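You operate a simulated robot arm through the tools that you are given. There is no shell and no other tool. Be economical: measure what you need, move in short steps, check, and stop when the job is done.

You run a simulated robot arm. Do the job below in one go: nothing can be reset, and whatever is moved stays where it is left.

## Task
Dry run cabinet A's job card program from the stick with its number.
Fine: that stick into the port, mode dial to auto, step prog to the number, load and start once each, wait till done; move no other stick; work no other control on the cabinet or readout box.

The check looks at the end state, three seconds after you hand in, the way a careful person would. Anything else that was tipped, shoved, dropped, spilled or broken makes it a failure.

## Robot
A 6-joint arm with a fingered hand, hanging from a carriage that runs on a rail from [-0.407, 1.509] to [0.239, -0.886] (x, y) and turns from -6.353 to 5.637 rad about z. Base frame: it is fixed where the carriage stands at the start and does not move with it; the origin is on the floor, on the carriage's upright axis, x ahead of it, y to its left, z up. Lengths are in m, angles in rad, forces in N, time in s.
With the tool pointing down near the work surface it reaches from about 0.1 to 0.7 m from the robot's upright axis, wherever it stands. Its first joint turns from -2.897 to 2.897 rad. Places, roughly: control cabinet [0.9, 0.2, 0.9]; hold button [0.5, 0.2, 1.2]; job card [0.6, 0, 1.2]; load button [0.5, 0.3, 1.2]; main switch [0.5, 0.1, 0.9]; mode dial [0.5, 0.1, 1.4]; on button [0.5, 0.1, 1.4]; pendant button [0.5, 0, 1.1]; prog button [0.5, 0.3, 1.2]; ref button [0.5, 0.3, 1.1]; reset button [0.5, 0.1, 1.2]; start button [0.5, 0.2, 1.2]; stick port [0.6, -0.2, 1]; stop button [0.5, 0, 1.4]; x minus button [0.5, 0.3, 1.1]; x plus button [0.5, 0.2, 1.1]. Payload 4 kg.
The TCP is the grasp point between the finger pads, 0.029 m short of the fingertips. In the tool frame z runs along the fingers and y along their closing line. Largest opening 0.1 m; the body of the gripper starts 0.034 m behind the TCP. The gripper is a hand of 5 fingers: y runs from the thumb to the fingers, the wrist lies at [-0.015, -0.114, -0.189] in the tool frame, and closing takes about 1.5 s.
Orientation is that of the tool frame in the base frame, as a unit quaternion [w, x, y, z]. With the fingers straight down and the wrist toward the robot, the tool's x, y and z point along [0, 1, 0], [1, 0, 0] and [0, 0, -1] of the base frame.

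## Interface
- The arm moves only by the tool play_rows. Its argument "steps" is one flat list of numbers, 6 for each row, row after row: the shift along the tool's x, y, z in m, then the turn, a rotation vector about the tool's x, y, z in rad. In form: [dx, dy, dz, rx, ry, rz, dx, dy, dz, rx, ry, rz, ...]. A call has 1 to 8 rows; each row shifts and turns the commanded pose from where the row before left it, along the tool's axes as they then stand. "fingers" is the opening in per cent of the stroke, from 0 (shut) to 100 (fully open), set as the call begins (left out, the last holds). Each row takes 0.2 s and may step no farther than 0.05 m and 0.15 rad from the row before; otherwise, or with a gripper value out of range, the whole call is refused. A pose out of reach is approached as far as the arm can. The call stops where the force on the tool passes 40 N (or 10 N more than at its start, if that is more) or the arm is blocked; 0.2 s more then pass. The fingers move at their own pace (about 0.108 m/s each) and stop on an object; they squeeze with about 23 N. The grip force told is the motor's: it shows also when the fingers shut on nothing. Time passes only in rows, and 0.2 s behind the last, so rows that do not move let the fingers close. It gives the time, the measured TCP pose, the force on the tool (base axes), the opening and the grip force at its end, in the units of the frame above (readings bear some noise), with the torque about the TCP (base axes, N m) and any sound that the robot's microphone picked up.
- Cameras (640 x 400 px; columns grow to the right, rows downward): "scene" is now at [0.2571, 0.027, 1.7933]; the picture's right is [0.44, -0.90, 0.00], its down [-0.80, -0.39, -0.45] and it looks along [0.40, 0.20, -0.89] (base axes); focal length 286 px, centre (320, 200). "wrist" rides on the gripper at [0.066, -0.086, -0.121] in the tool frame; the picture's right is [-0.76, 0.31, -0.58], its down [-0.59, -0.70, 0.40] and it looks along [-0.28, 0.64, 0.71] (tool axes); focal length 247 px, centre (320, 200). There is no depth. A picture from a camera that has moved, and an enlarged one, comes with that camera's place and axes in the base frame and with its lens.
- camera(camera): a new picture of that camera. The clock stands still meanwhile.
- slide_trunk(by): slides the trunk up (or, below 0, down) by that many m; the arm and the scene camera ride with it, the base frame stays. It gives what a move gives, with no picture.
- drive_base(legs): drives the robot by 1 to 6 legs, each [ahead, left, turn to the left] in m, m and rad, along the robot's own axes; the way and the turn of a leg run together, so that a leg with both is an arc; at most 1.5 m and 3.142 rad a leg. The arm and the cameras ride along, it lands a little off, and it stops where it bumps. It keeps to its track: a leg is cut to what the track allows. It gives what a move gives.
- set_grasp(shape): the hand has 5 fingers and takes this shape, open, in about a second: jaw (thumb against the fingers, like two jaws); tri (thumb and two fingers); tip (a fingertip pinch); poke (one finger out to press); point (the index stretched); flat (the hand flat); cup (the hand cupped); fist (a fist). The gripper value then closes the fingers along that shape, each until it touches; the sizes above hold for jaw. It gives what a move gives, with no picture.
- pan_tilt(pan, tilt): turns the head with the scene camera to pan (to the left, within 2.705 rad either way) and tilt (down, from -0.506 to 1.204), counted from straight ahead of the robot. It gives what a move gives.
- inspect(camera, box): a new picture of the part [left, top, right, bottom] of that camera's present view, enlarged. The clock stands still meanwhile.
- hand_in(): hands the job in; it is judged then, once.

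Go step by step. Nothing tells you exact positions but the pictures and the camera data: compare them with the known pose of the tool, close in by small moves and look again before you grip or let go. The budget is 120 turns and 82 pictures, counting those below and the enlarged ones. Unless the task says otherwise, let go and move clear before handing in, and close with one line.

The tools are called as a command line: name --argument value ..., lists and objects as JSON in quotes. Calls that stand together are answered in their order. play_rows: Moves the arm, as the interface text tells. Its arguments: {"type":"object","properties":{"steps":{"type":"array"},"fingers":{"type":"number"}},"required":["steps"]} The other tools are called the same way: slide_trunk (by) slides the trunk up or down; set_grasp (shape) gives the hand a shape; drive_base (legs) drives the base; pan_tilt (pan, tilt) turns the head that bears the scene camera; camera (camera) takes a picture; inspect (camera, box) takes an enlarged picture of a part of a camera's view; hand_in () hands the job in.

At the start:

```text
clock: 0.0
position: [0.3657, 0.1743, 0.9998]
tool_rot: [0.0, 0.707, 0.707, 0.001]
contact_force: [0.1, 0.3, 0.2]
ft_torque: [-0.03, 0.01, -0.01]
finger_gap: 0.0997
gripper_force: 0.0
shape: jaw
trunk travel left (down, up): [-0.525, 0.075]
robot x, y, heading: [-0.0017, 0.0001, 0.004]
head pan, tilt: [0.456, 1.108]
```

scene: 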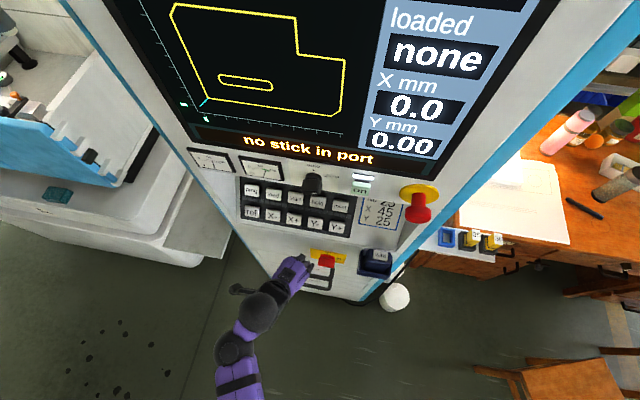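
wrist: 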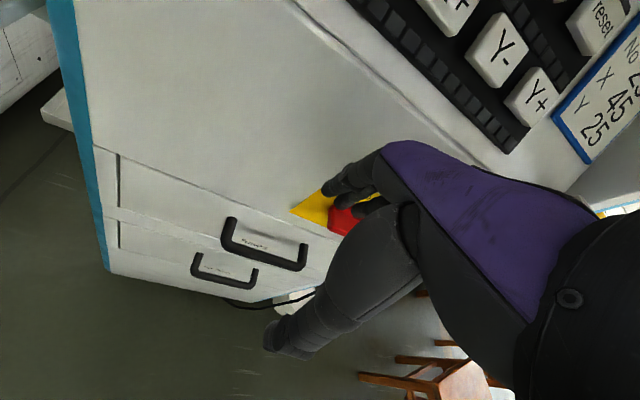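

I see the cabinet with its panel, the job card, and sticks to the right of it. I'll enlarge the key parts first.

inspect --camera "scene" --box '[180, 140, 440, 300]'

inspect --camera "scene" --box '[400, 200, 530, 280]'

inspect --camera "scene" --box '[330, 160, 450, 240]'

```text
2.46 times, centred on (310, 220) of scene
camera zoom: at [0.2571, 0.027, 1.7933], right [0.44, -0.9, 0.0], down [-0.8, -0.39, -0.45], along [0.4, 0.2, -0.89], focal length 705 px, centre (345, 151)
```

zoom: 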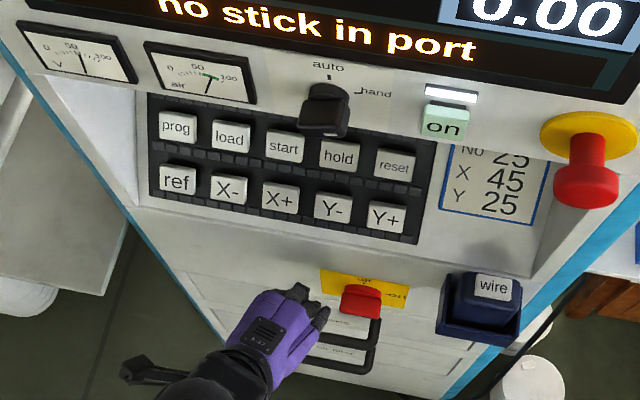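

```text
4.92 times, centred on (465, 240) of scene
camera zoom: at [0.2571, 0.027, 1.7933], right [0.44, -0.9, 0.0], down [-0.8, -0.39, -0.45], along [0.4, 0.2, -0.89], focal length 1409 px, centre (-394, 3)
```

zoom: 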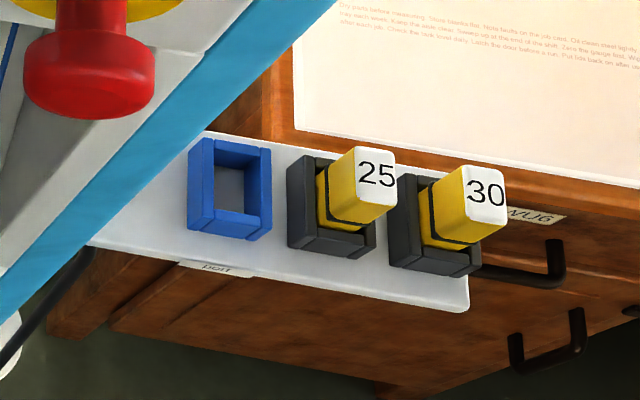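

```text
5.00 times, centred on (390, 200) of scene
camera zoom: at [0.2571, 0.027, 1.7933], right [0.44, -0.9, 0.0], down [-0.8, -0.39, -0.45], along [0.4, 0.2, -0.89], focal length 1431 px, centre (-30, 200)
```

zoom: 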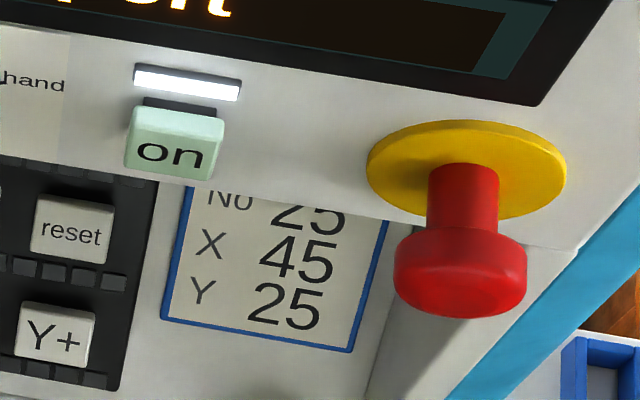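

The card seems to read No 25, X 45, Y 25, though its top edge is hidden. I'll draw the arm back a little and lower the trunk for a more frontal view.

play_rows --steps '[0, -0.04, 0, 0, 0, 0, 0, -0.04, 0, 0, 0, 0]'

slide_trunk --by -0.35

pan_tilt --pan 0.1 --tilt 0.6

camera --camera "scene"

```text
clock: 0.6
position: [0.2869, 0.1761, 1.0001]
tool_rot: [0.0, 0.707, 0.707, 0.0]
contact_force: [0.3, 0.2, -0.7]
ft_torque: [-0.02, 0.0, 0.01]
finger_gap: 0.0998
gripper_force: 0.0
shape: jaw
trunk travel left (down, up): [-0.525, 0.075]
robot x, y, heading: [-0.0004, 0.0021, 0.005]
head pan, tilt: [0.456, 1.108]
```

```text
clock: 4.0
position: [0.2853, 0.1758, 0.6501]
tool_rot: [0.0, 0.707, 0.707, 0.0]
contact_force: [-0.6, -0.3, -0.4]
ft_torque: [0.01, 0.01, 0.0]
finger_gap: 0.1001
gripper_force: 0.1
shape: jaw
trunk travel left (down, up): [-0.175, 0.425]
robot x, y, heading: [0.0016, -0.0021, 0.004]
head pan, tilt: [0.456, 1.108]
```

```text
clock: 5.0
position: [0.2854, 0.1759, 0.6522]
tool_rot: [0.0, 0.707, 0.707, 0.0]
contact_force: [-0.2, 0.2, -0.7]
ft_torque: [0.02, -0.02, -0.02]
finger_gap: 0.0997
gripper_force: 0.0
shape: jaw
trunk travel left (down, up): [-0.175, 0.425]
robot x, y, heading: [0.0033, 0.0013, -0.001]
head pan, tilt: [0.099, 0.6]
```

```text
76 pictures are left
camera scene: at [0.2888, 0.0083, 1.4824], right [0.1, -0.99, 0.0], down [-0.56, -0.06, -0.82], along [0.82, 0.08, -0.57], focal length 286 px, centre (320, 200)
```

scene: 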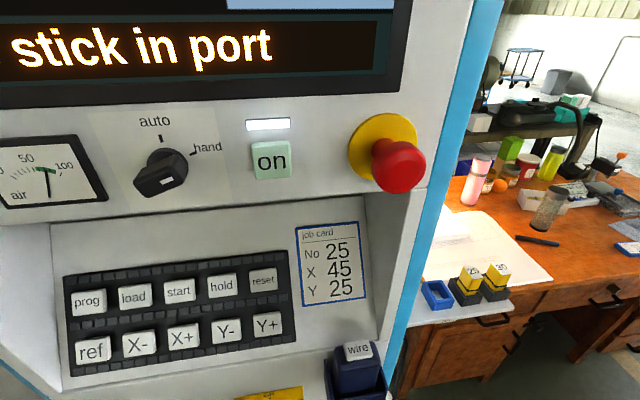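

The card reads 25, X 45, Y 25; the dial is on hand; the blue frame is the port. I'll zoom in on the dial and on the sticks.

inspect --camera "scene" --box '[120, 100, 240, 220]'

inspect --camera "scene" --box '[400, 240, 540, 330]'

inspect --camera "scene" --box '[50, 220, 380, 400]'

```text
3.33 times, centred on (180, 160) of scene
camera zoom: at [0.2888, 0.0083, 1.4824], right [0.1, -0.99, 0.0], down [-0.56, -0.06, -0.82], along [0.82, 0.08, -0.57], focal length 954 px, centre (787, 333)
```

zoom: 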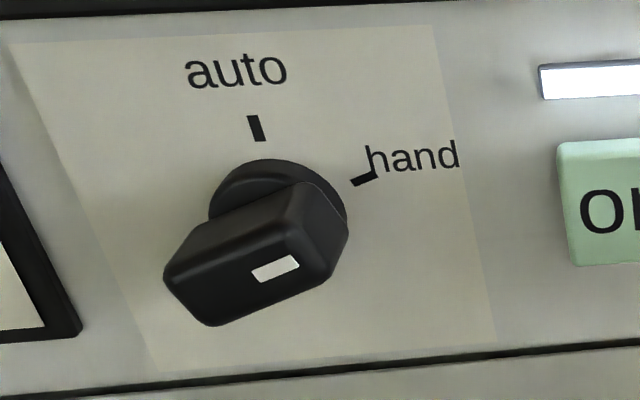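

```text
4.44 times, centred on (470, 285) of scene
camera zoom: at [0.2888, 0.0083, 1.4824], right [0.1, -0.99, 0.0], down [-0.56, -0.06, -0.82], along [0.82, 0.08, -0.57], focal length 1272 px, centre (-347, -178)
```

zoom: 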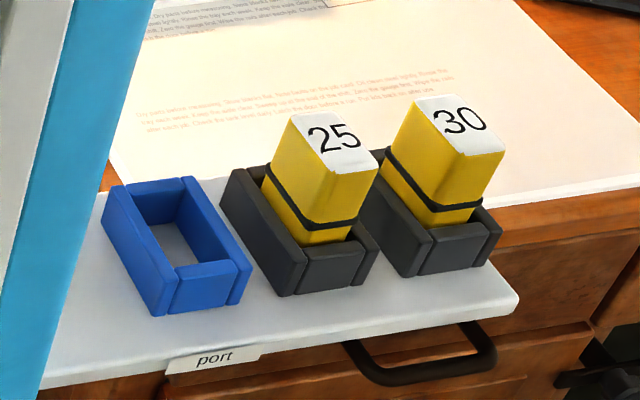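

```text
1.94 times, centred on (215, 310) of scene
camera zoom: at [0.2888, 0.0083, 1.4824], right [0.1, -0.99, 0.0], down [-0.56, -0.06, -0.82], along [0.82, 0.08, -0.57], focal length 555 px, centre (524, -13)
```

zoom: 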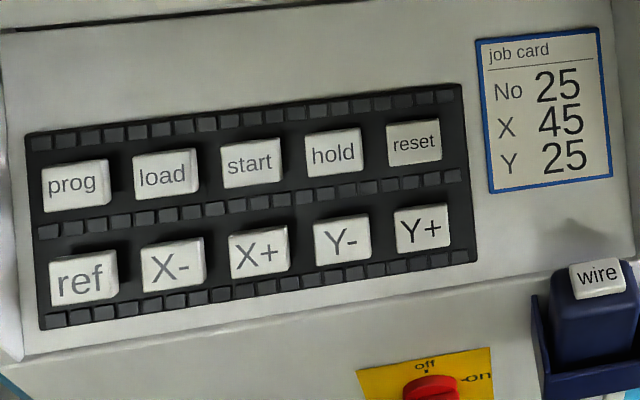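

I place stick 25's top at about (0.66, -0.23, 1.09), with the port about 5 cm to its left. I'll raise the trunk and drive along the rail to face the sticks.

slide_trunk --by 0.35

drive_base --legs '[[0.078, -0.29, 0]]'

set_grasp --shape "tip"

pan_tilt --pan 0.2 --tilt 1.0

camera --camera "scene"

camera --camera "wrist"

```text
clock: 8.4
position: [0.2849, 0.1758, 0.9988]
tool_rot: [0.001, 0.707, 0.707, 0.0]
contact_force: [0.6, -0.3, -0.8]
ft_torque: [-0.02, 0.01, 0.02]
finger_gap: 0.0998
gripper_force: 0.1
shape: jaw
trunk travel left (down, up): [-0.525, 0.075]
robot x, y, heading: [-0.0007, -0.0005, 0.005]
head pan, tilt: [0.099, 0.6]
```

```text
clock: 10.4
position: [0.3632, -0.112, 1.002]
tool_rot: [0.0, 0.706, 0.708, 0.0]
contact_force: [0.2, 0.2, 0.1]
ft_torque: [-0.01, -0.01, 0.01]
finger_gap: 0.1
gripper_force: 0.1
shape: jaw
trunk travel left (down, up): [-0.525, 0.075]
robot x, y, heading: [0.0766, -0.2934, 0.003]
head pan, tilt: [0.099, 0.6]
```

```text
clock: 11.3
position: [0.3626, -0.1124, 1.0003]
tool_rot: [0.001, 0.707, 0.707, 0.0]
contact_force: [-0.3, -0.5, 0.5]
ft_torque: [-0.02, 0.01, -0.01]
finger_gap: 0.0997
gripper_force: 0.1
shape: tip
trunk travel left (down, up): [-0.525, 0.075]
robot x, y, heading: [0.0797, -0.289, 0.003]
head pan, tilt: [0.099, 0.6]
```

```text
clock: 12.2
position: [0.3627, -0.1138, 0.9994]
tool_rot: [0.0, 0.706, 0.708, -0.001]
contact_force: [0.4, 0.3, -0.5]
ft_torque: [0.0, -0.04, 0.01]
finger_gap: 0.0999
gripper_force: 0.1
shape: tip
trunk travel left (down, up): [-0.525, 0.075]
robot x, y, heading: [0.0803, -0.2899, 0.006]
head pan, tilt: [0.201, 1.0]
```

```text
72 pictures are left
camera scene: at [0.3472, -0.2752, 1.8005], right [0.2, -0.98, 0.0], down [-0.82, -0.17, -0.54], along [0.53, 0.11, -0.84], focal length 286 px, centre (320, 200)
```

scene: 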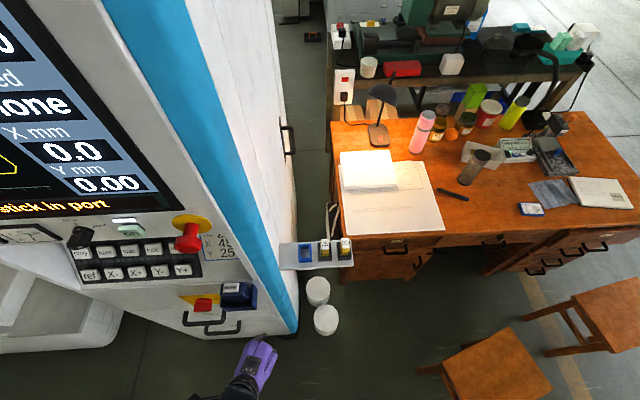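

```text
71 pictures are left
camera wrist: at [0.2779, -0.0482, 1.1211], right [0.31, -0.76, 0.58], down [-0.7, -0.59, -0.4], along [0.64, -0.28, -0.71], focal length 247 px, centre (320, 200)
```

wrist: 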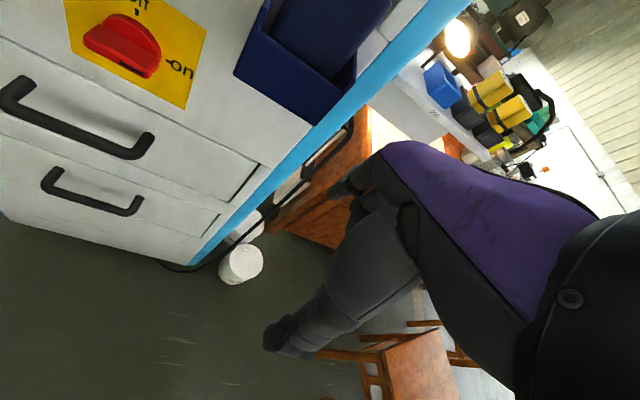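

The port shelf sticks out of the cabinet's right side. I'll zoom in on it for positions.

inspect --camera "scene" --box '[275, 225, 365, 280]'

inspect --camera "wrist" --box '[400, 40, 560, 160]'

```text
7.11 times, centred on (320, 252) of scene
camera zoom: at [0.3472, -0.2752, 1.8005], right [0.2, -0.98, 0.0], down [-0.82, -0.17, -0.54], along [0.53, 0.11, -0.84], focal length 2036 px, centre (320, -173)
```

zoom: 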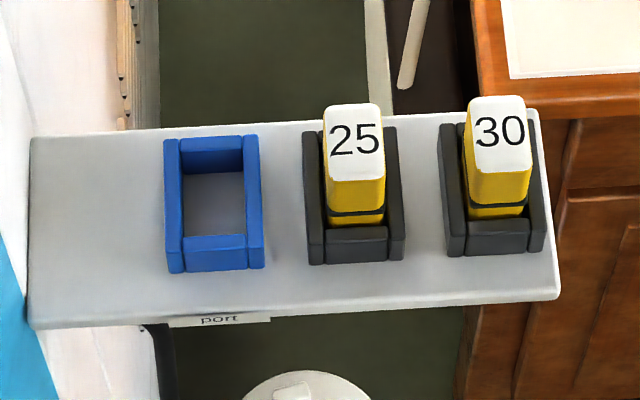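

```text
3.33 times, centred on (480, 100) of wrist
camera zoom: at [0.2779, -0.0482, 1.1211], right [0.31, -0.76, 0.58], down [-0.7, -0.59, -0.4], along [0.64, -0.28, -0.71], focal length 823 px, centre (-213, 533)
```

zoom: 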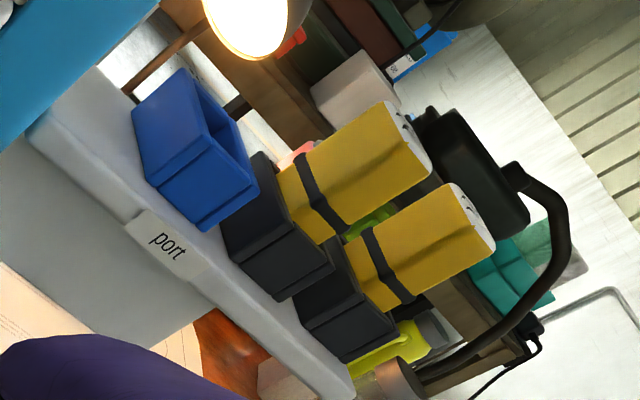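

Shelf and cabinet are yawed about 0.26 rad, matching the rail. I'll turn the base by 0.26 so the tool lines up with it, then move the hand above stick 25.

drive_base --legs '[[0, 0, 0.26]]'

play_rows --steps '[0, 0, -0.05, 0, 0, 0, 0, 0, -0.05, 0, 0, 0, 0, 0, -0.05, 0, 0, 0, 0, 0, -0.04, 0, 0, 0, -0.05, 0, 0, 0, 0, 0, -0.05, 0, 0, 0, 0, 0, -0.05, 0, 0, 0, 0, 0]'

```text
clock: 13.5
position: [0.3097, -0.0452, 0.9999]
tool_rot: [0.0, 0.609, 0.793, 0.001]
contact_force: [-0.2, -0.5, 0.7]
ft_torque: [0.02, 0.01, 0.02]
finger_gap: 0.0997
gripper_force: 0.0
shape: tip
trunk travel left (down, up): [-0.525, 0.075]
robot x, y, heading: [0.0782, -0.2899, 0.259]
head pan, tilt: [0.201, 1.0]
```

```text
clock: 15.1
position: [0.41, -0.2293, 1.085]
tool_rot: [-0.026, 0.69, 0.722, 0.034]
contact_force: [-1.7, 0.8, -1.6]
ft_torque: [-0.06, -0.1, 0.04]
finger_gap: 0.0998
gripper_force: 0.0
shape: tip
out of reach, approached as far as the arm can: row 1, 2, 3, 4
trunk travel left (down, up): [-0.525, 0.075]
robot x, y, heading: [0.0811, -0.2911, 0.263]
head pan, tilt: [0.201, 1.0]
```

The arm can't lift that high with the tool pointing down, so I'll raise the trunk and see where the tool settles.

slide_trunk --by 0.07

play_rows --steps '[0, 0, 0.001, 0, 0, 0]'

```text
clock: 16.2
position: [0.3951, -0.2172, 1.1498]
tool_rot: [0.0, 0.609, 0.793, 0.0]
contact_force: [0.1, 1.1, -0.2]
ft_torque: [-0.01, 0.01, 0.01]
finger_gap: 0.0998
gripper_force: 0.1
shape: tip
trunk travel left (down, up): [-0.595, 0.005]
robot x, y, heading: [0.0792, -0.2909, 0.264]
head pan, tilt: [0.201, 1.0]
```

```text
clock: 16.6
position: [0.3946, -0.218, 1.1484]
tool_rot: [0.0, 0.609, 0.793, -0.001]
contact_force: [0.0, 0.4, 0.5]
ft_torque: [0.0, 0.02, 0.01]
finger_gap: 0.0997
gripper_force: 0.0
shape: tip
trunk travel left (down, up): [-0.595, 0.005]
robot x, y, heading: [0.076, -0.2919, 0.258]
head pan, tilt: [0.201, 1.0]
```

Orientation is back in line. I'll move right 7.5 cm and forward part way, then look.

play_rows --steps '[-0.038, 0, 0, 0, 0, 0, -0.0375, 0, 0, 0, 0, 0, 0, 0.05, 0, 0, 0, 0, 0, 0.05, 0, 0, 0, 0]'

camera --camera "wrist"

pan_tilt --pan 0.0 --tilt 1.1

camera --camera "scene"

```text
clock: 17.6
position: [0.5096, -0.2653, 1.149]
tool_rot: [-0.001, 0.609, 0.793, -0.001]
contact_force: [0.3, 0.0, -0.5]
ft_torque: [0.01, -0.02, -0.02]
finger_gap: 0.0997
gripper_force: 0.0
shape: tip
trunk travel left (down, up): [-0.595, 0.005]
robot x, y, heading: [0.0769, -0.2921, 0.261]
head pan, tilt: [0.201, 1.0]
```

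```text
68 pictures are left
camera wrist: at [0.4112, -0.2256, 1.27], right [0.49, -0.65, 0.58], down [-0.53, -0.75, -0.4], along [0.69, -0.11, -0.71], focal length 247 px, centre (320, 200)
```

wrist: 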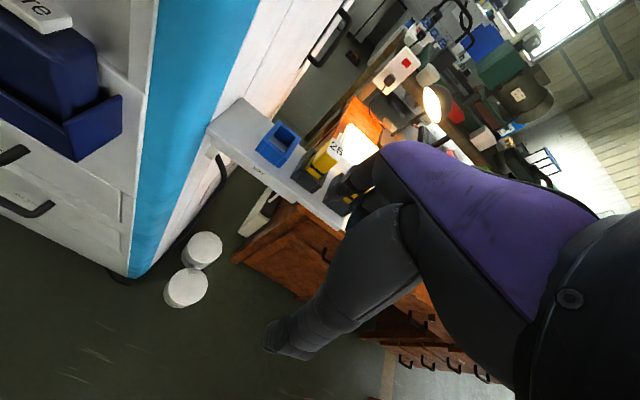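

```text
clock: 18.3
position: [0.5101, -0.2657, 1.1484]
tool_rot: [-0.001, 0.609, 0.793, 0.0]
contact_force: [0.8, -0.6, 0.4]
ft_torque: [-0.01, 0.04, 0.01]
finger_gap: 0.0997
gripper_force: 0.0
shape: tip
trunk travel left (down, up): [-0.595, 0.005]
robot x, y, heading: [0.0783, -0.288, 0.258]
head pan, tilt: [0.0, 1.1]
```

```text
67 pictures are left
camera scene: at [0.3332, -0.2219, 1.8639], right [0.26, -0.97, 0.0], down [-0.86, -0.23, -0.45], along [0.44, 0.12, -0.89], focal length 286 px, centre (320, 200)
```

scene: 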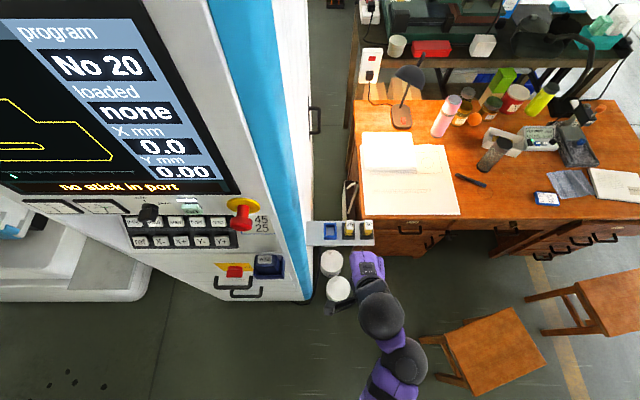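

The display shows program No 20. I'll zoom in on the hand against the sticks.

inspect --camera "scene" --box '[300, 205, 420, 305]'

inspect --camera "wrist" --box '[240, 80, 420, 240]'

```text
4.00 times, centred on (360, 255) of scene
camera zoom: at [0.3332, -0.2219, 1.8639], right [0.26, -0.97, 0.0], down [-0.86, -0.23, -0.45], along [0.44, 0.12, -0.89], focal length 1145 px, centre (160, -20)
```

zoom: 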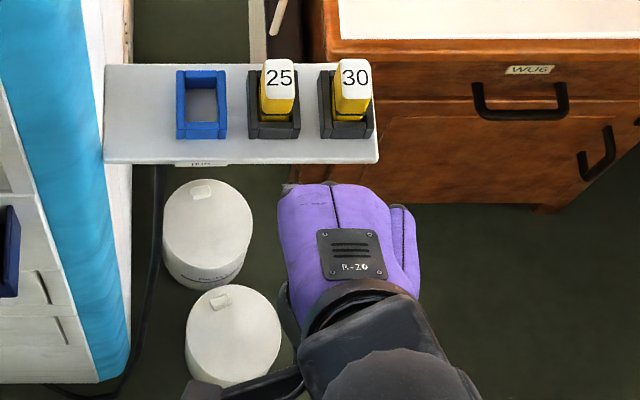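

```text
2.50 times, centred on (330, 160) of wrist
camera zoom: at [0.4112, -0.2258, 1.2703], right [0.49, -0.65, 0.58], down [-0.53, -0.75, -0.4], along [0.69, -0.11, -0.71], focal length 617 px, centre (295, 300)
```

zoom: 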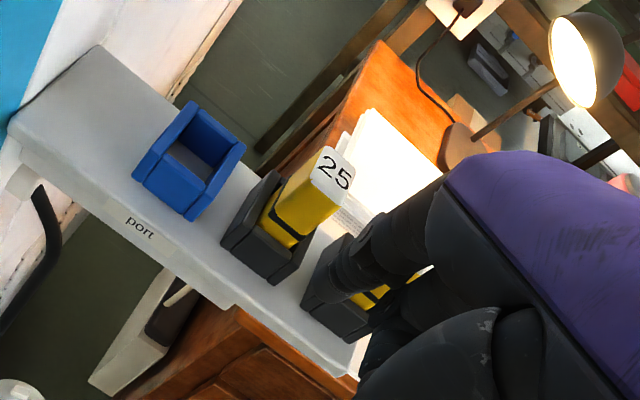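

In tip shape the rest of the hand spreads right over stick 30. Rolling about the pinch line would lift that side, so I'll tilt by 0.6 rad and look at the fingers.

play_rows --steps '[0, 0, 0, 0, -0.15, 0, 0, 0, 0, 0, -0.15, 0, 0, 0, 0, 0, -0.15, 0, 0, 0, 0, 0, -0.15, 0]'

inspect --camera "scene" --box '[300, 205, 420, 305]'

inspect --camera "wrist" --box '[160, 80, 480, 280]'

```text
clock: 19.3
position: [0.511, -0.2645, 1.1486]
tool_rot: [0.237, 0.58, 0.758, -0.181]
contact_force: [-0.6, -0.2, 0.4]
ft_torque: [0.03, -0.01, -0.03]
finger_gap: 0.1
gripper_force: 0.0
shape: tip
trunk travel left (down, up): [-0.595, 0.005]
robot x, y, heading: [0.0797, -0.2875, 0.259]
head pan, tilt: [0.0, 1.1]
```

```text
4.00 times, centred on (360, 255) of scene
camera zoom: at [0.3332, -0.2221, 1.8638], right [0.26, -0.97, 0.0], down [-0.86, -0.23, -0.45], along [0.44, 0.12, -0.89], focal length 1145 px, centre (160, -20)
```

zoom: 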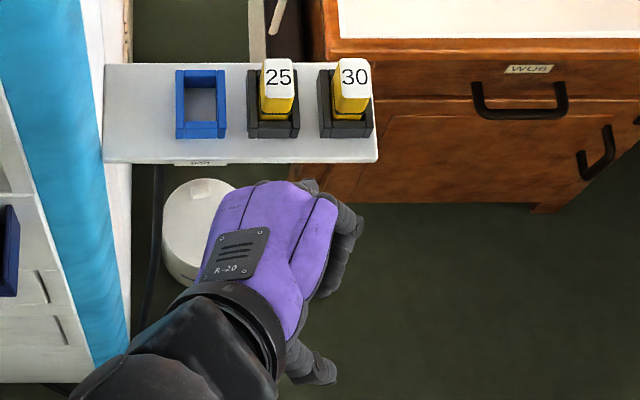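

```text
2.00 times, centred on (320, 180) of wrist
camera zoom: at [0.3971, -0.1698, 1.2124], right [0.37, -0.2, 0.9], down [-0.49, -0.87, 0.01], along [0.79, -0.45, -0.43], focal length 494 px, centre (320, 240)
```

zoom: 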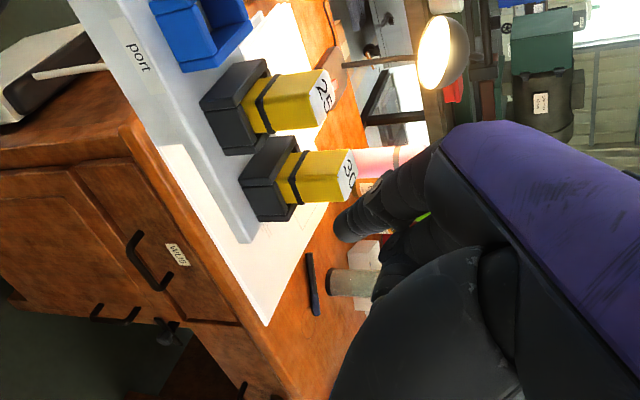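

The hand is seen from above now. I'll zoom harder on the fingers.

inspect --camera "scene" --box '[345, 240, 405, 305]'

```text
6.15 times, centred on (375, 272) of scene
camera zoom: at [0.3332, -0.2221, 1.8638], right [0.26, -0.97, 0.0], down [-0.86, -0.23, -0.45], along [0.44, 0.12, -0.89], focal length 1762 px, centre (-18, -246)
```

zoom: 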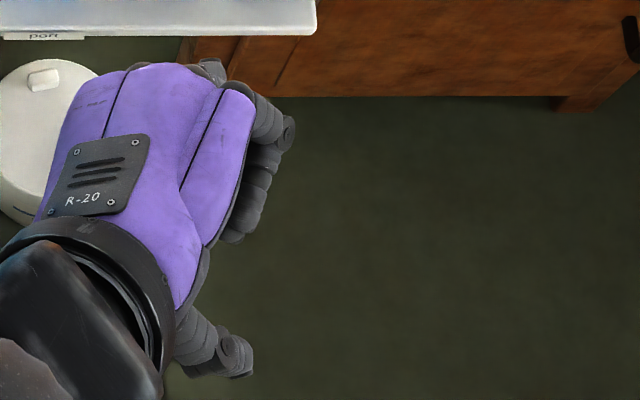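

The other fingers are curled into the palm, so a tip pinch with a slight roll should clear stick 30. I'll go to a roll of 0.3 and move forward over stick 25.

play_rows --steps '[0, 0, 0, 0, 0.15, 0, 0, 0, 0, 0, 0.15, 0, 0, 0.05, 0, 0, 0, 0, 0, 0.05, 0, 0, 0, 0, 0, 0.04, 0, 0, 0, 0]'

inspect --camera "scene" --box '[300, 205, 420, 305]'

inspect --camera "wrist" --box '[160, 80, 480, 280]'

```text
clock: 20.5
position: [0.6457, -0.2314, 1.1482]
tool_rot: [0.118, 0.602, 0.784, -0.092]
contact_force: [-0.1, 0.0, -1.6]
ft_torque: [-0.01, -0.05, -0.03]
finger_gap: 0.0998
gripper_force: 0.2
shape: tip
trunk travel left (down, up): [-0.595, 0.005]
robot x, y, heading: [0.0756, -0.2894, 0.259]
head pan, tilt: [0.0, 1.1]
```

```text
4.00 times, centred on (360, 255) of scene
camera zoom: at [0.333, -0.222, 1.8638], right [0.26, -0.97, 0.0], down [-0.86, -0.23, -0.45], along [0.44, 0.12, -0.89], focal length 1145 px, centre (160, -20)
```

zoom: 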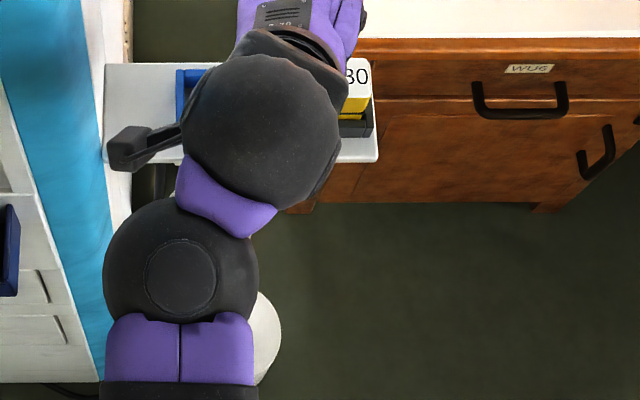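

```text
2.00 times, centred on (320, 180) of wrist
camera zoom: at [0.5383, -0.1591, 1.2441], right [0.44, -0.46, 0.77], down [-0.51, -0.84, -0.21], along [0.74, -0.3, -0.6], focal length 494 px, centre (320, 240)
```

zoom: 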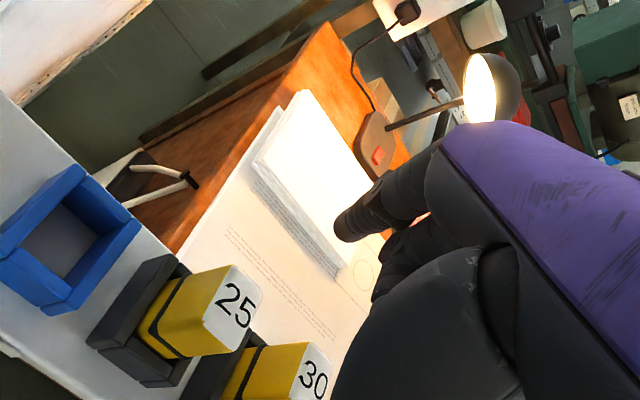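

The wrist camera confirms stick 25's top at (0.659, -0.226, 1.09). The camera would come near the cabinet wall at the port, so I'll set the roll to about +0.08, centre over the stick and look again.

play_rows --steps '[0, 0, 0, 0, 0.15, 0, 0, 0, 0, 0, 0.15, 0, 0, 0, 0, 0, 0.08, 0, 0.0017, 0.0142, 0.02, 0, 0, 0]'

inspect --camera "wrist" --box '[160, 80, 480, 280]'

pan_tilt --pan -0.3 --tilt 0.95

camera --camera "scene"

```text
clock: 21.5
position: [0.6599, -0.2235, 1.1274]
tool_rot: [-0.032, 0.609, 0.792, 0.025]
contact_force: [-0.1, -0.3, -0.5]
ft_torque: [0.01, 0.0, -0.01]
finger_gap: 0.1003
gripper_force: 0.1
shape: tip
trunk travel left (down, up): [-0.595, 0.005]
robot x, y, heading: [0.0818, -0.2867, 0.259]
head pan, tilt: [0.0, 1.1]
```

```text
2.00 times, centred on (320, 180) of wrist
camera zoom: at [0.563, -0.1922, 1.254], right [0.5, -0.7, 0.51], down [-0.54, -0.72, -0.44], along [0.68, -0.05, -0.73], focal length 494 px, centre (320, 240)
```

zoom: 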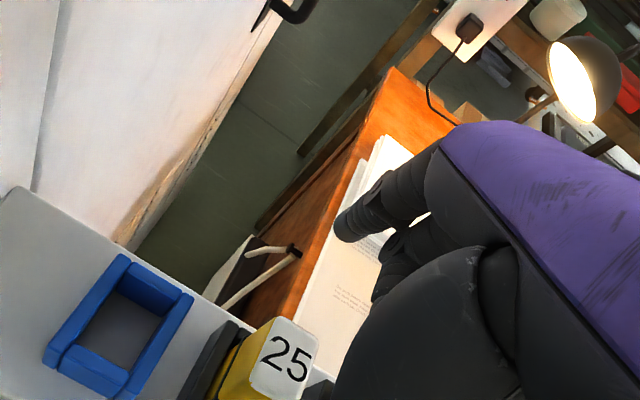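

```text
clock: 22.3
position: [0.6602, -0.2233, 1.1279]
tool_rot: [-0.032, 0.609, 0.792, 0.024]
contact_force: [0.2, -1.1, -1.0]
ft_torque: [-0.01, 0.02, -0.02]
finger_gap: 0.0998
gripper_force: 0.1
shape: tip
trunk travel left (down, up): [-0.595, 0.005]
robot x, y, heading: [0.0762, -0.2888, 0.257]
head pan, tilt: [-0.3, 0.949]
```

```text
58 pictures are left
camera scene: at [0.3448, -0.2411, 1.874], right [-0.04, -1.0, 0.0], down [-0.81, 0.03, -0.58], along [0.58, -0.02, -0.81], focal length 286 px, centre (320, 200)
```

scene: 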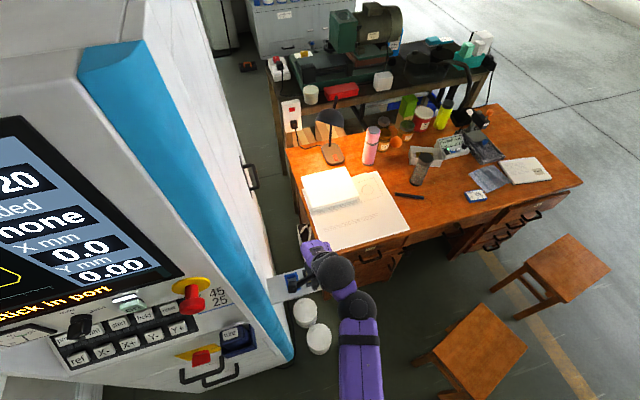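

The TCP is centred over stick 25. I'll descend to about z 1.073, compensating for the small tilt.

play_rows --steps '[-0.0015, 0, 0.02, 0, 0, 0, -0.0015, 0, 0.02, 0, 0, 0, -0.001, 0, 0.014, 0, 0, 0]'

camera --camera "wrist"

```text
clock: 23.1
position: [0.6681, -0.2227, 1.0833]
tool_rot: [-0.024, 0.608, 0.793, 0.03]
contact_force: [5.1, 0.9, 35.1]
ft_torque: [-0.37, -0.17, 0.03]
finger_gap: 0.1
gripper_force: 0.0
shape: tip
trunk travel left (down, up): [-0.595, 0.005]
robot x, y, heading: [0.0756, -0.2909, 0.259]
head pan, tilt: [-0.3, 0.949]
```

```text
57 pictures are left
camera wrist: at [0.569, -0.1915, 1.2067], right [0.49, -0.69, 0.52], down [-0.53, -0.72, -0.46], along [0.69, -0.05, -0.72], focal length 247 px, centre (320, 200)
```

wrist: 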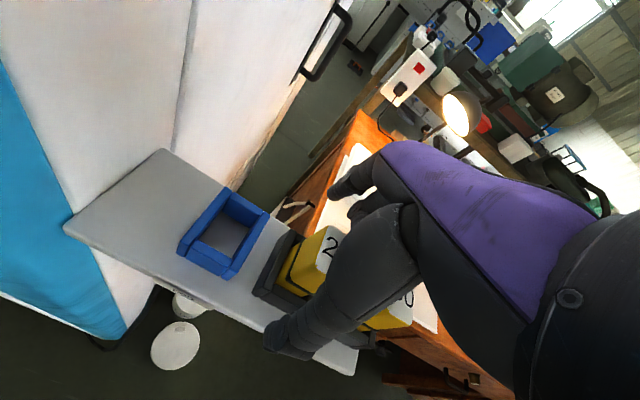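

The hand met resistance at z 1.083: the curled middle finger probably rests on the stick's top. I'll back up a few mm and recentre before pinching there.

play_rows --steps '[0, 0, -0.006, 0, 0, 0, 0, 0, 0, 0, 0, 0]'

inspect --camera "wrist" --box '[240, 140, 440, 380]'

```text
clock: 23.7
position: [0.6639, -0.2218, 1.0851]
tool_rot: [-0.028, 0.609, 0.792, 0.028]
contact_force: [7.4, 1.5, 25.2]
ft_torque: [-0.26, -0.13, 0.08]
finger_gap: 0.1
gripper_force: 0.1
shape: tip
trunk travel left (down, up): [-0.595, 0.005]
robot x, y, heading: [0.0792, -0.2911, 0.258]
head pan, tilt: [-0.3, 0.949]
```

```text
1.67 times, centred on (340, 260) of wrist
camera zoom: at [0.566, -0.1915, 1.2097], right [0.5, -0.69, 0.52], down [-0.53, -0.72, -0.45], along [0.68, -0.05, -0.73], focal length 412 px, centre (287, 100)
```

zoom: 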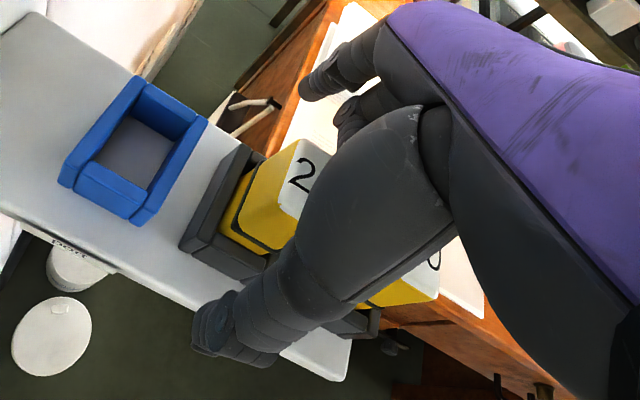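

Still pressing with 25 N; I'll rise a bit more until it is free.

play_rows --steps '[0, 0, -0.008, 0, 0, 0, 0, 0, 0, 0, 0, 0]'

```text
clock: 24.3
position: [0.6601, -0.223, 1.087]
tool_rot: [-0.032, 0.609, 0.792, 0.025]
contact_force: [2.3, 1.4, 13.5]
ft_torque: [-0.1, -0.13, 0.03]
finger_gap: 0.0998
gripper_force: 0.1
shape: tip
trunk travel left (down, up): [-0.595, 0.005]
robot x, y, heading: [0.0812, -0.2908, 0.257]
head pan, tilt: [-0.3, 0.949]
```

Nearly free. I'll rise 4 mm more and close the fingers.

play_rows --steps '[0, 0, -0.004, 0, 0, 0]'

play_rows --steps '[0, 0, 0, 0, 0, 0, 0, 0, 0, 0, 0, 0, 0, 0, 0, 0, 0, 0, 0, 0, 0, 0, 0, 0, 0, 0, 0, 0, 0, 0, 0, 0, 0, 0, 0, 0, 0, 0, 0, 0, 0, 0]' --fingers 0

inspect --camera "wrist" --box '[240, 140, 440, 380]'

```text
clock: 24.7
position: [0.6587, -0.2234, 1.0914]
tool_rot: [-0.032, 0.609, 0.792, 0.023]
contact_force: [1.7, 0.8, 5.9]
ft_torque: [-0.06, -0.07, 0.02]
finger_gap: 0.0998
gripper_force: 0.1
shape: tip
trunk travel left (down, up): [-0.595, 0.005]
robot x, y, heading: [0.0777, -0.2883, 0.262]
head pan, tilt: [-0.3, 0.949]
```

```text
clock: 26.3
position: [0.6587, -0.2233, 1.0921]
tool_rot: [-0.031, 0.608, 0.793, 0.024]
contact_force: [1.1, 0.1, -0.1]
ft_torque: [-0.01, -0.03, 0.0]
finger_gap: 0.0261
gripper_force: 23.2
shape: tip
trunk travel left (down, up): [-0.595, 0.005]
robot x, y, heading: [0.0798, -0.2875, 0.263]
head pan, tilt: [-0.3, 0.949]
```

```text
1.67 times, centred on (340, 260) of wrist
camera zoom: at [0.5624, -0.1926, 1.2179], right [0.5, -0.69, 0.52], down [-0.54, -0.72, -0.44], along [0.68, -0.05, -0.73], focal length 412 px, centre (287, 100)
```

zoom: 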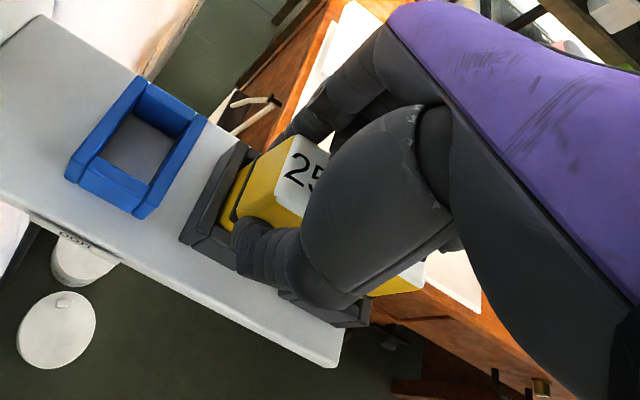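

Stick 25 is held (gap 26 mm, 23 N). I'll lift straight up 6 cm and check that only it comes along.

play_rows --steps '[0.0008, 0, -0.01, 0, 0, 0, 0.0008, 0, -0.01, 0, 0, 0, 0.0012, 0, -0.015, 0, 0, 0, 0.0012, 0, -0.015, 0, 0, 0]'

camera --camera "wrist"

```text
clock: 27.3
position: [0.6594, -0.2226, 1.1414]
tool_rot: [-0.031, 0.609, 0.792, 0.023]
contact_force: [0.2, 0.6, 0.1]
ft_torque: [0.01, -0.03, 0.01]
finger_gap: 0.0266
gripper_force: 23.0
shape: tip
trunk travel left (down, up): [-0.595, 0.005]
robot x, y, heading: [0.0788, -0.2908, 0.262]
head pan, tilt: [-0.3, 0.949]
```

```text
54 pictures are left
camera wrist: at [0.5629, -0.1917, 1.2681], right [0.5, -0.69, 0.52], down [-0.54, -0.72, -0.44], along [0.68, -0.05, -0.73], focal length 247 px, centre (320, 200)
```

wrist: 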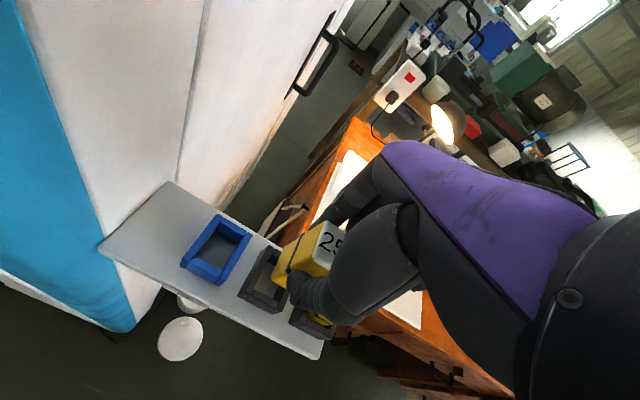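

The stick came out. I'll zoom in to check its bottom against the port rim and measure the port's position.

inspect --camera "wrist" --box '[170, 180, 370, 340]'

pan_tilt --pan 0.35 --tilt 1.0

camera --camera "scene"

```text
2.50 times, centred on (270, 260) of wrist
camera zoom: at [0.5629, -0.1917, 1.2681], right [0.5, -0.69, 0.52], down [-0.54, -0.72, -0.44], along [0.68, -0.05, -0.73], focal length 617 px, centre (445, 50)
```

zoom: 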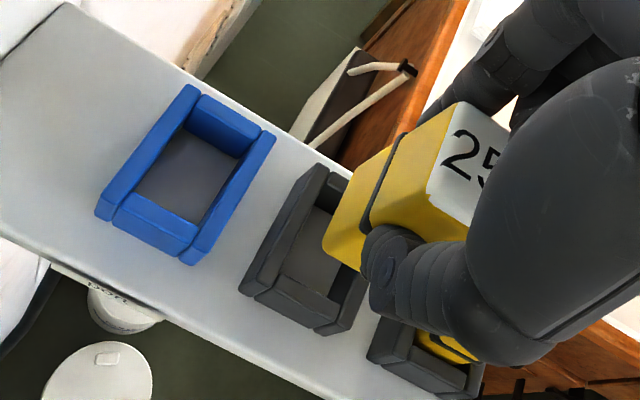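

```text
clock: 28.3
position: [0.6595, -0.2228, 1.1424]
tool_rot: [-0.031, 0.608, 0.793, 0.025]
contact_force: [0.1, -0.3, -1.4]
ft_torque: [0.0, -0.02, 0.01]
finger_gap: 0.0262
gripper_force: 23.2
shape: tip
trunk travel left (down, up): [-0.595, 0.005]
robot x, y, heading: [0.0823, -0.2879, 0.256]
head pan, tilt: [0.351, 1.0]
```

```text
52 pictures are left
camera scene: at [0.3293, -0.1983, 1.8704], right [0.57, -0.82, 0.0], down [-0.69, -0.48, -0.54], along [0.44, 0.31, -0.84], focal length 286 px, centre (320, 200)
```

scene: 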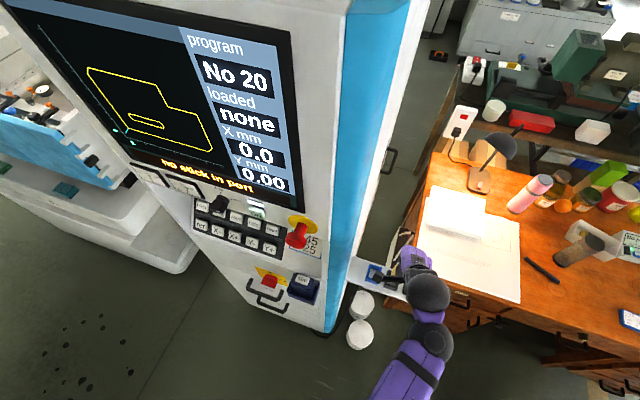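

The stick's bottom is about 3 cm above the port rim, and the port is 5.5 cm to the left. I'll slide over slowly and look.

play_rows --steps '[0.015, 0, 0.001, 0, 0, 0, 0.015, 0, 0.001, 0, 0, 0, 0.015, 0, 0.001, 0, 0, 0, 0.0103, 0, 0.001, 0, 0, 0, 0, 0, 0, 0, 0, 0]'

inspect --camera "wrist" --box '[200, 160, 400, 320]'

inspect --camera "scene" --box '[320, 230, 440, 320]'

```text
clock: 29.5
position: [0.6449, -0.1695, 1.143]
tool_rot: [-0.031, 0.609, 0.792, 0.024]
contact_force: [0.2, 0.4, -0.3]
ft_torque: [0.01, 0.03, -0.01]
finger_gap: 0.0261
gripper_force: 23.3
shape: tip
trunk travel left (down, up): [-0.595, 0.005]
robot x, y, heading: [0.08, -0.2868, 0.258]
head pan, tilt: [0.351, 1.0]
```

```text
2.50 times, centred on (300, 240) of wrist
camera zoom: at [0.548, -0.1392, 1.2691], right [0.5, -0.69, 0.51], down [-0.54, -0.72, -0.44], along [0.68, -0.05, -0.73], focal length 617 px, centre (370, 100)
```

zoom: 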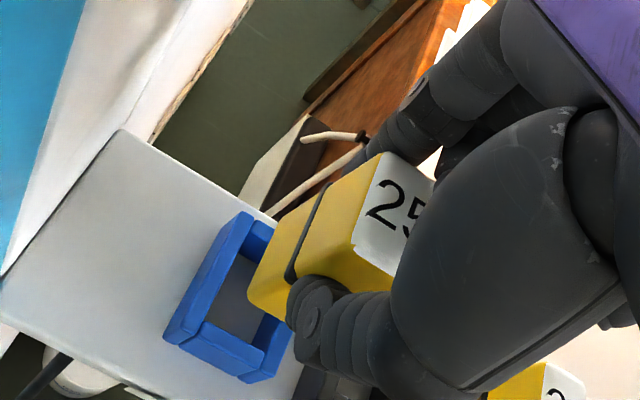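

```text
4.44 times, centred on (380, 275) of scene
camera zoom: at [0.3292, -0.1983, 1.8704], right [0.57, -0.82, 0.0], down [-0.69, -0.48, -0.54], along [0.44, 0.31, -0.84], focal length 1272 px, centre (53, -133)
```

zoom: 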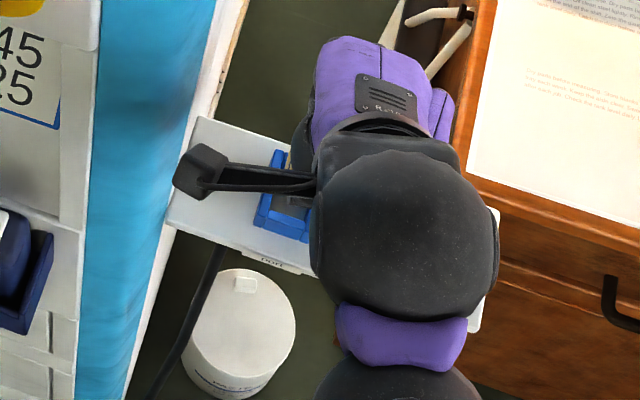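

The stick should be right above the port. I'll lower 2.5 cm and check before it enters.

play_rows --steps '[-0.0008, 0, 0.01, 0, 0, 0, -0.0012, 0, 0.015, 0, 0, 0, 0, 0, 0, 0, 0, 0]'

inspect --camera "wrist" --box '[200, 160, 400, 320]'

```text
clock: 30.3
position: [0.6453, -0.1701, 1.1176]
tool_rot: [-0.031, 0.609, 0.792, 0.023]
contact_force: [-0.1, 1.0, -0.8]
ft_torque: [0.0, 0.0, 0.02]
finger_gap: 0.026
gripper_force: 23.2
shape: tip
trunk travel left (down, up): [-0.595, 0.005]
robot x, y, heading: [0.0767, -0.2879, 0.257]
head pan, tilt: [0.351, 1.0]
```

```text
2.50 times, centred on (300, 240) of wrist
camera zoom: at [0.5485, -0.1394, 1.2438], right [0.5, -0.69, 0.52], down [-0.54, -0.72, -0.44], along [0.68, -0.05, -0.73], focal length 617 px, centre (370, 100)
```

zoom: 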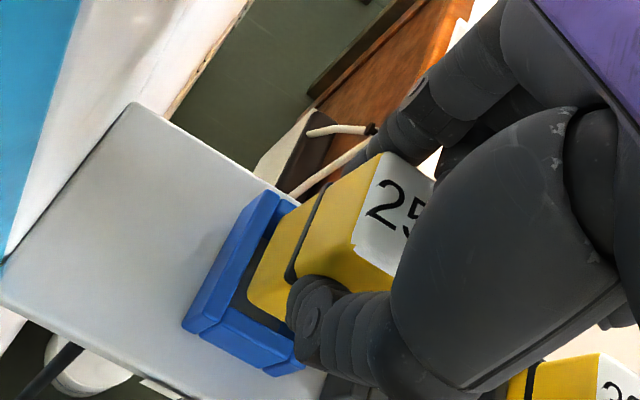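

It's lined up near the rim. I'll lower in small steps and watch the force.

play_rows --steps '[-0.0004, 0, 0.005, 0, 0, 0, -0.0004, 0, 0.005, 0, 0, 0, 0, 0, 0, 0, 0, 0]'

inspect --camera "wrist" --box '[240, 190, 340, 290]'

```text
clock: 31.1
position: [0.6456, -0.1704, 1.1085]
tool_rot: [-0.032, 0.61, 0.792, 0.024]
contact_force: [-0.4, 0.5, -1.0]
ft_torque: [-0.02, -0.02, 0.02]
finger_gap: 0.0261
gripper_force: 23.1
shape: tip
trunk travel left (down, up): [-0.595, 0.005]
robot x, y, heading: [0.0778, -0.2867, 0.254]
head pan, tilt: [0.351, 1.0]
```

```text
4.00 times, centred on (290, 240) of wrist
camera zoom: at [0.5489, -0.1393, 1.2339], right [0.5, -0.69, 0.51], down [-0.54, -0.72, -0.44], along [0.68, -0.05, -0.73], focal length 988 px, centre (440, 40)
```

zoom: 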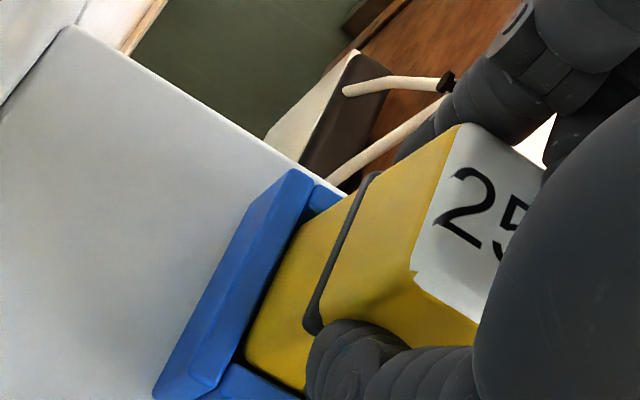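

The stick is entering freely. I'll continue down to the original grip height of about z 1.092.

play_rows --steps '[-0.0005, 0, 0.006, 0, 0, 0, -0.0005, 0, 0.006, 0, 0, 0, -0.0003, 0, 0.004, 0, 0, 0, 0, 0, 0, 0, 0, 0]'

inspect --camera "wrist" --box '[240, 190, 340, 290]'

inspect --camera "scene" --box '[20, 0, 340, 200]'

```text
clock: 32.1
position: [0.6431, -0.1695, 1.0921]
tool_rot: [-0.031, 0.609, 0.792, 0.024]
contact_force: [0.1, 0.1, -0.9]
ft_torque: [-0.03, 0.02, 0.02]
finger_gap: 0.0261
gripper_force: 23.2
shape: tip
trunk travel left (down, up): [-0.595, 0.005]
robot x, y, heading: [0.0787, -0.2909, 0.263]
head pan, tilt: [0.351, 1.0]
```

```text
4.00 times, centred on (290, 240) of wrist
camera zoom: at [0.5484, -0.1399, 1.2181], right [0.5, -0.69, 0.52], down [-0.54, -0.72, -0.44], along [0.68, -0.05, -0.73], focal length 988 px, centre (440, 40)
```

zoom: 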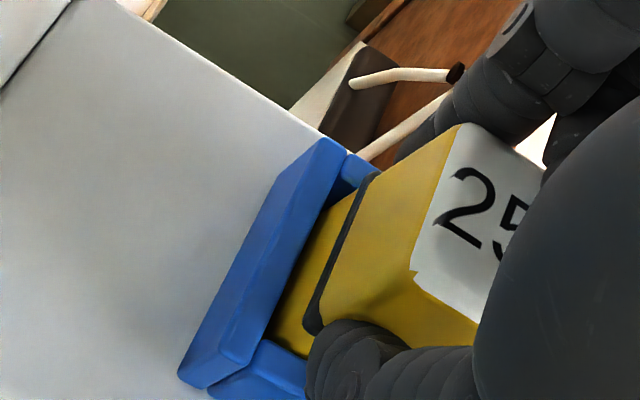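

```text
2.00 times, centred on (180, 100) of scene
camera zoom: at [0.3292, -0.1983, 1.8704], right [0.57, -0.82, 0.0], down [-0.69, -0.48, -0.54], along [0.44, 0.31, -0.84], focal length 573 px, centre (600, 400)
```

zoom: 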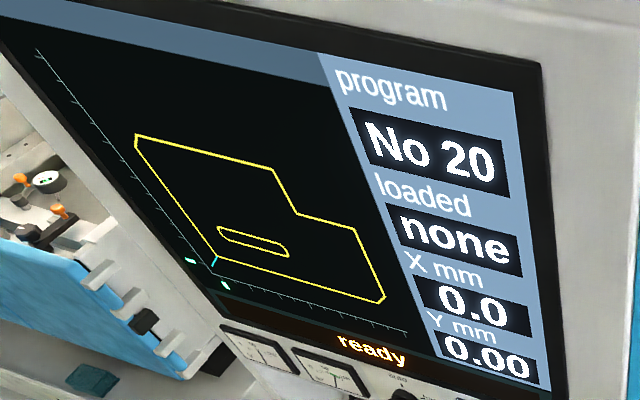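

The display now says "ready", so the stick is read. I'll press 3 mm more to seat it, then open the fingers.

play_rows --steps '[-0.0002, 0, 0.003, 0, 0, 0, 0, 0, 0, 0, 0, 0]'

play_rows --steps '[0, 0, 0, 0, 0, 0, 0, 0, 0, 0, 0, 0, 0, 0, 0, 0, 0, 0, 0, 0, 0, 0, 0, 0, 0, 0, 0, 0, 0, 0]' --fingers 100

play_rows --steps '[0.0008, 0, -0.01, 0, 0, 0, 0.0012, 0, -0.015, 0, 0, 0, 0.0016, 0, -0.02, 0, 0, 0, 0, -0.03, 0, 0, 0, 0, 0, -0.05, 0, 0, 0, 0, 0, -0.05, 0, 0, 0, 0, 0, -0.05, 0, 0, 0, 0]'

camera --camera "scene"

```text
clock: 32.7
position: [0.6481, -0.1703, 1.0912]
tool_rot: [-0.03, 0.609, 0.792, 0.026]
contact_force: [-1.8, 0.7, 10.4]
ft_torque: [-0.11, 0.06, 0.0]
finger_gap: 0.0261
gripper_force: 23.2
shape: tip
trunk travel left (down, up): [-0.595, 0.005]
robot x, y, heading: [0.0749, -0.2915, 0.258]
head pan, tilt: [0.351, 1.0]
```

```text
clock: 33.9
position: [0.6472, -0.1699, 1.09]
tool_rot: [-0.03, 0.609, 0.792, 0.024]
contact_force: [2.4, 1.7, 9.9]
ft_torque: [-0.07, -0.18, 0.01]
finger_gap: 0.0997
gripper_force: 0.1
shape: tip
trunk travel left (down, up): [-0.595, 0.005]
robot x, y, heading: [0.0782, -0.288, 0.265]
head pan, tilt: [0.351, 1.0]
```

```text
clock: 35.5
position: [0.4692, -0.215, 1.1369]
tool_rot: [-0.032, 0.609, 0.792, 0.024]
contact_force: [1.3, -0.5, 0.6]
ft_torque: [-0.02, 0.05, 0.0]
finger_gap: 0.1
gripper_force: 0.0
shape: tip
trunk travel left (down, up): [-0.595, 0.005]
robot x, y, heading: [0.0776, -0.2889, 0.261]
head pan, tilt: [0.351, 1.0]
```

```text
45 pictures are left
camera scene: at [0.3295, -0.1982, 1.8706], right [0.57, -0.82, 0.0], down [-0.69, -0.48, -0.54], along [0.44, 0.31, -0.84], focal length 286 px, centre (320, 200)
```

scene: 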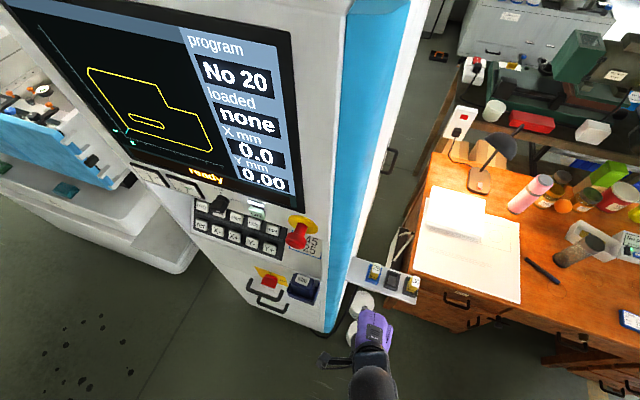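

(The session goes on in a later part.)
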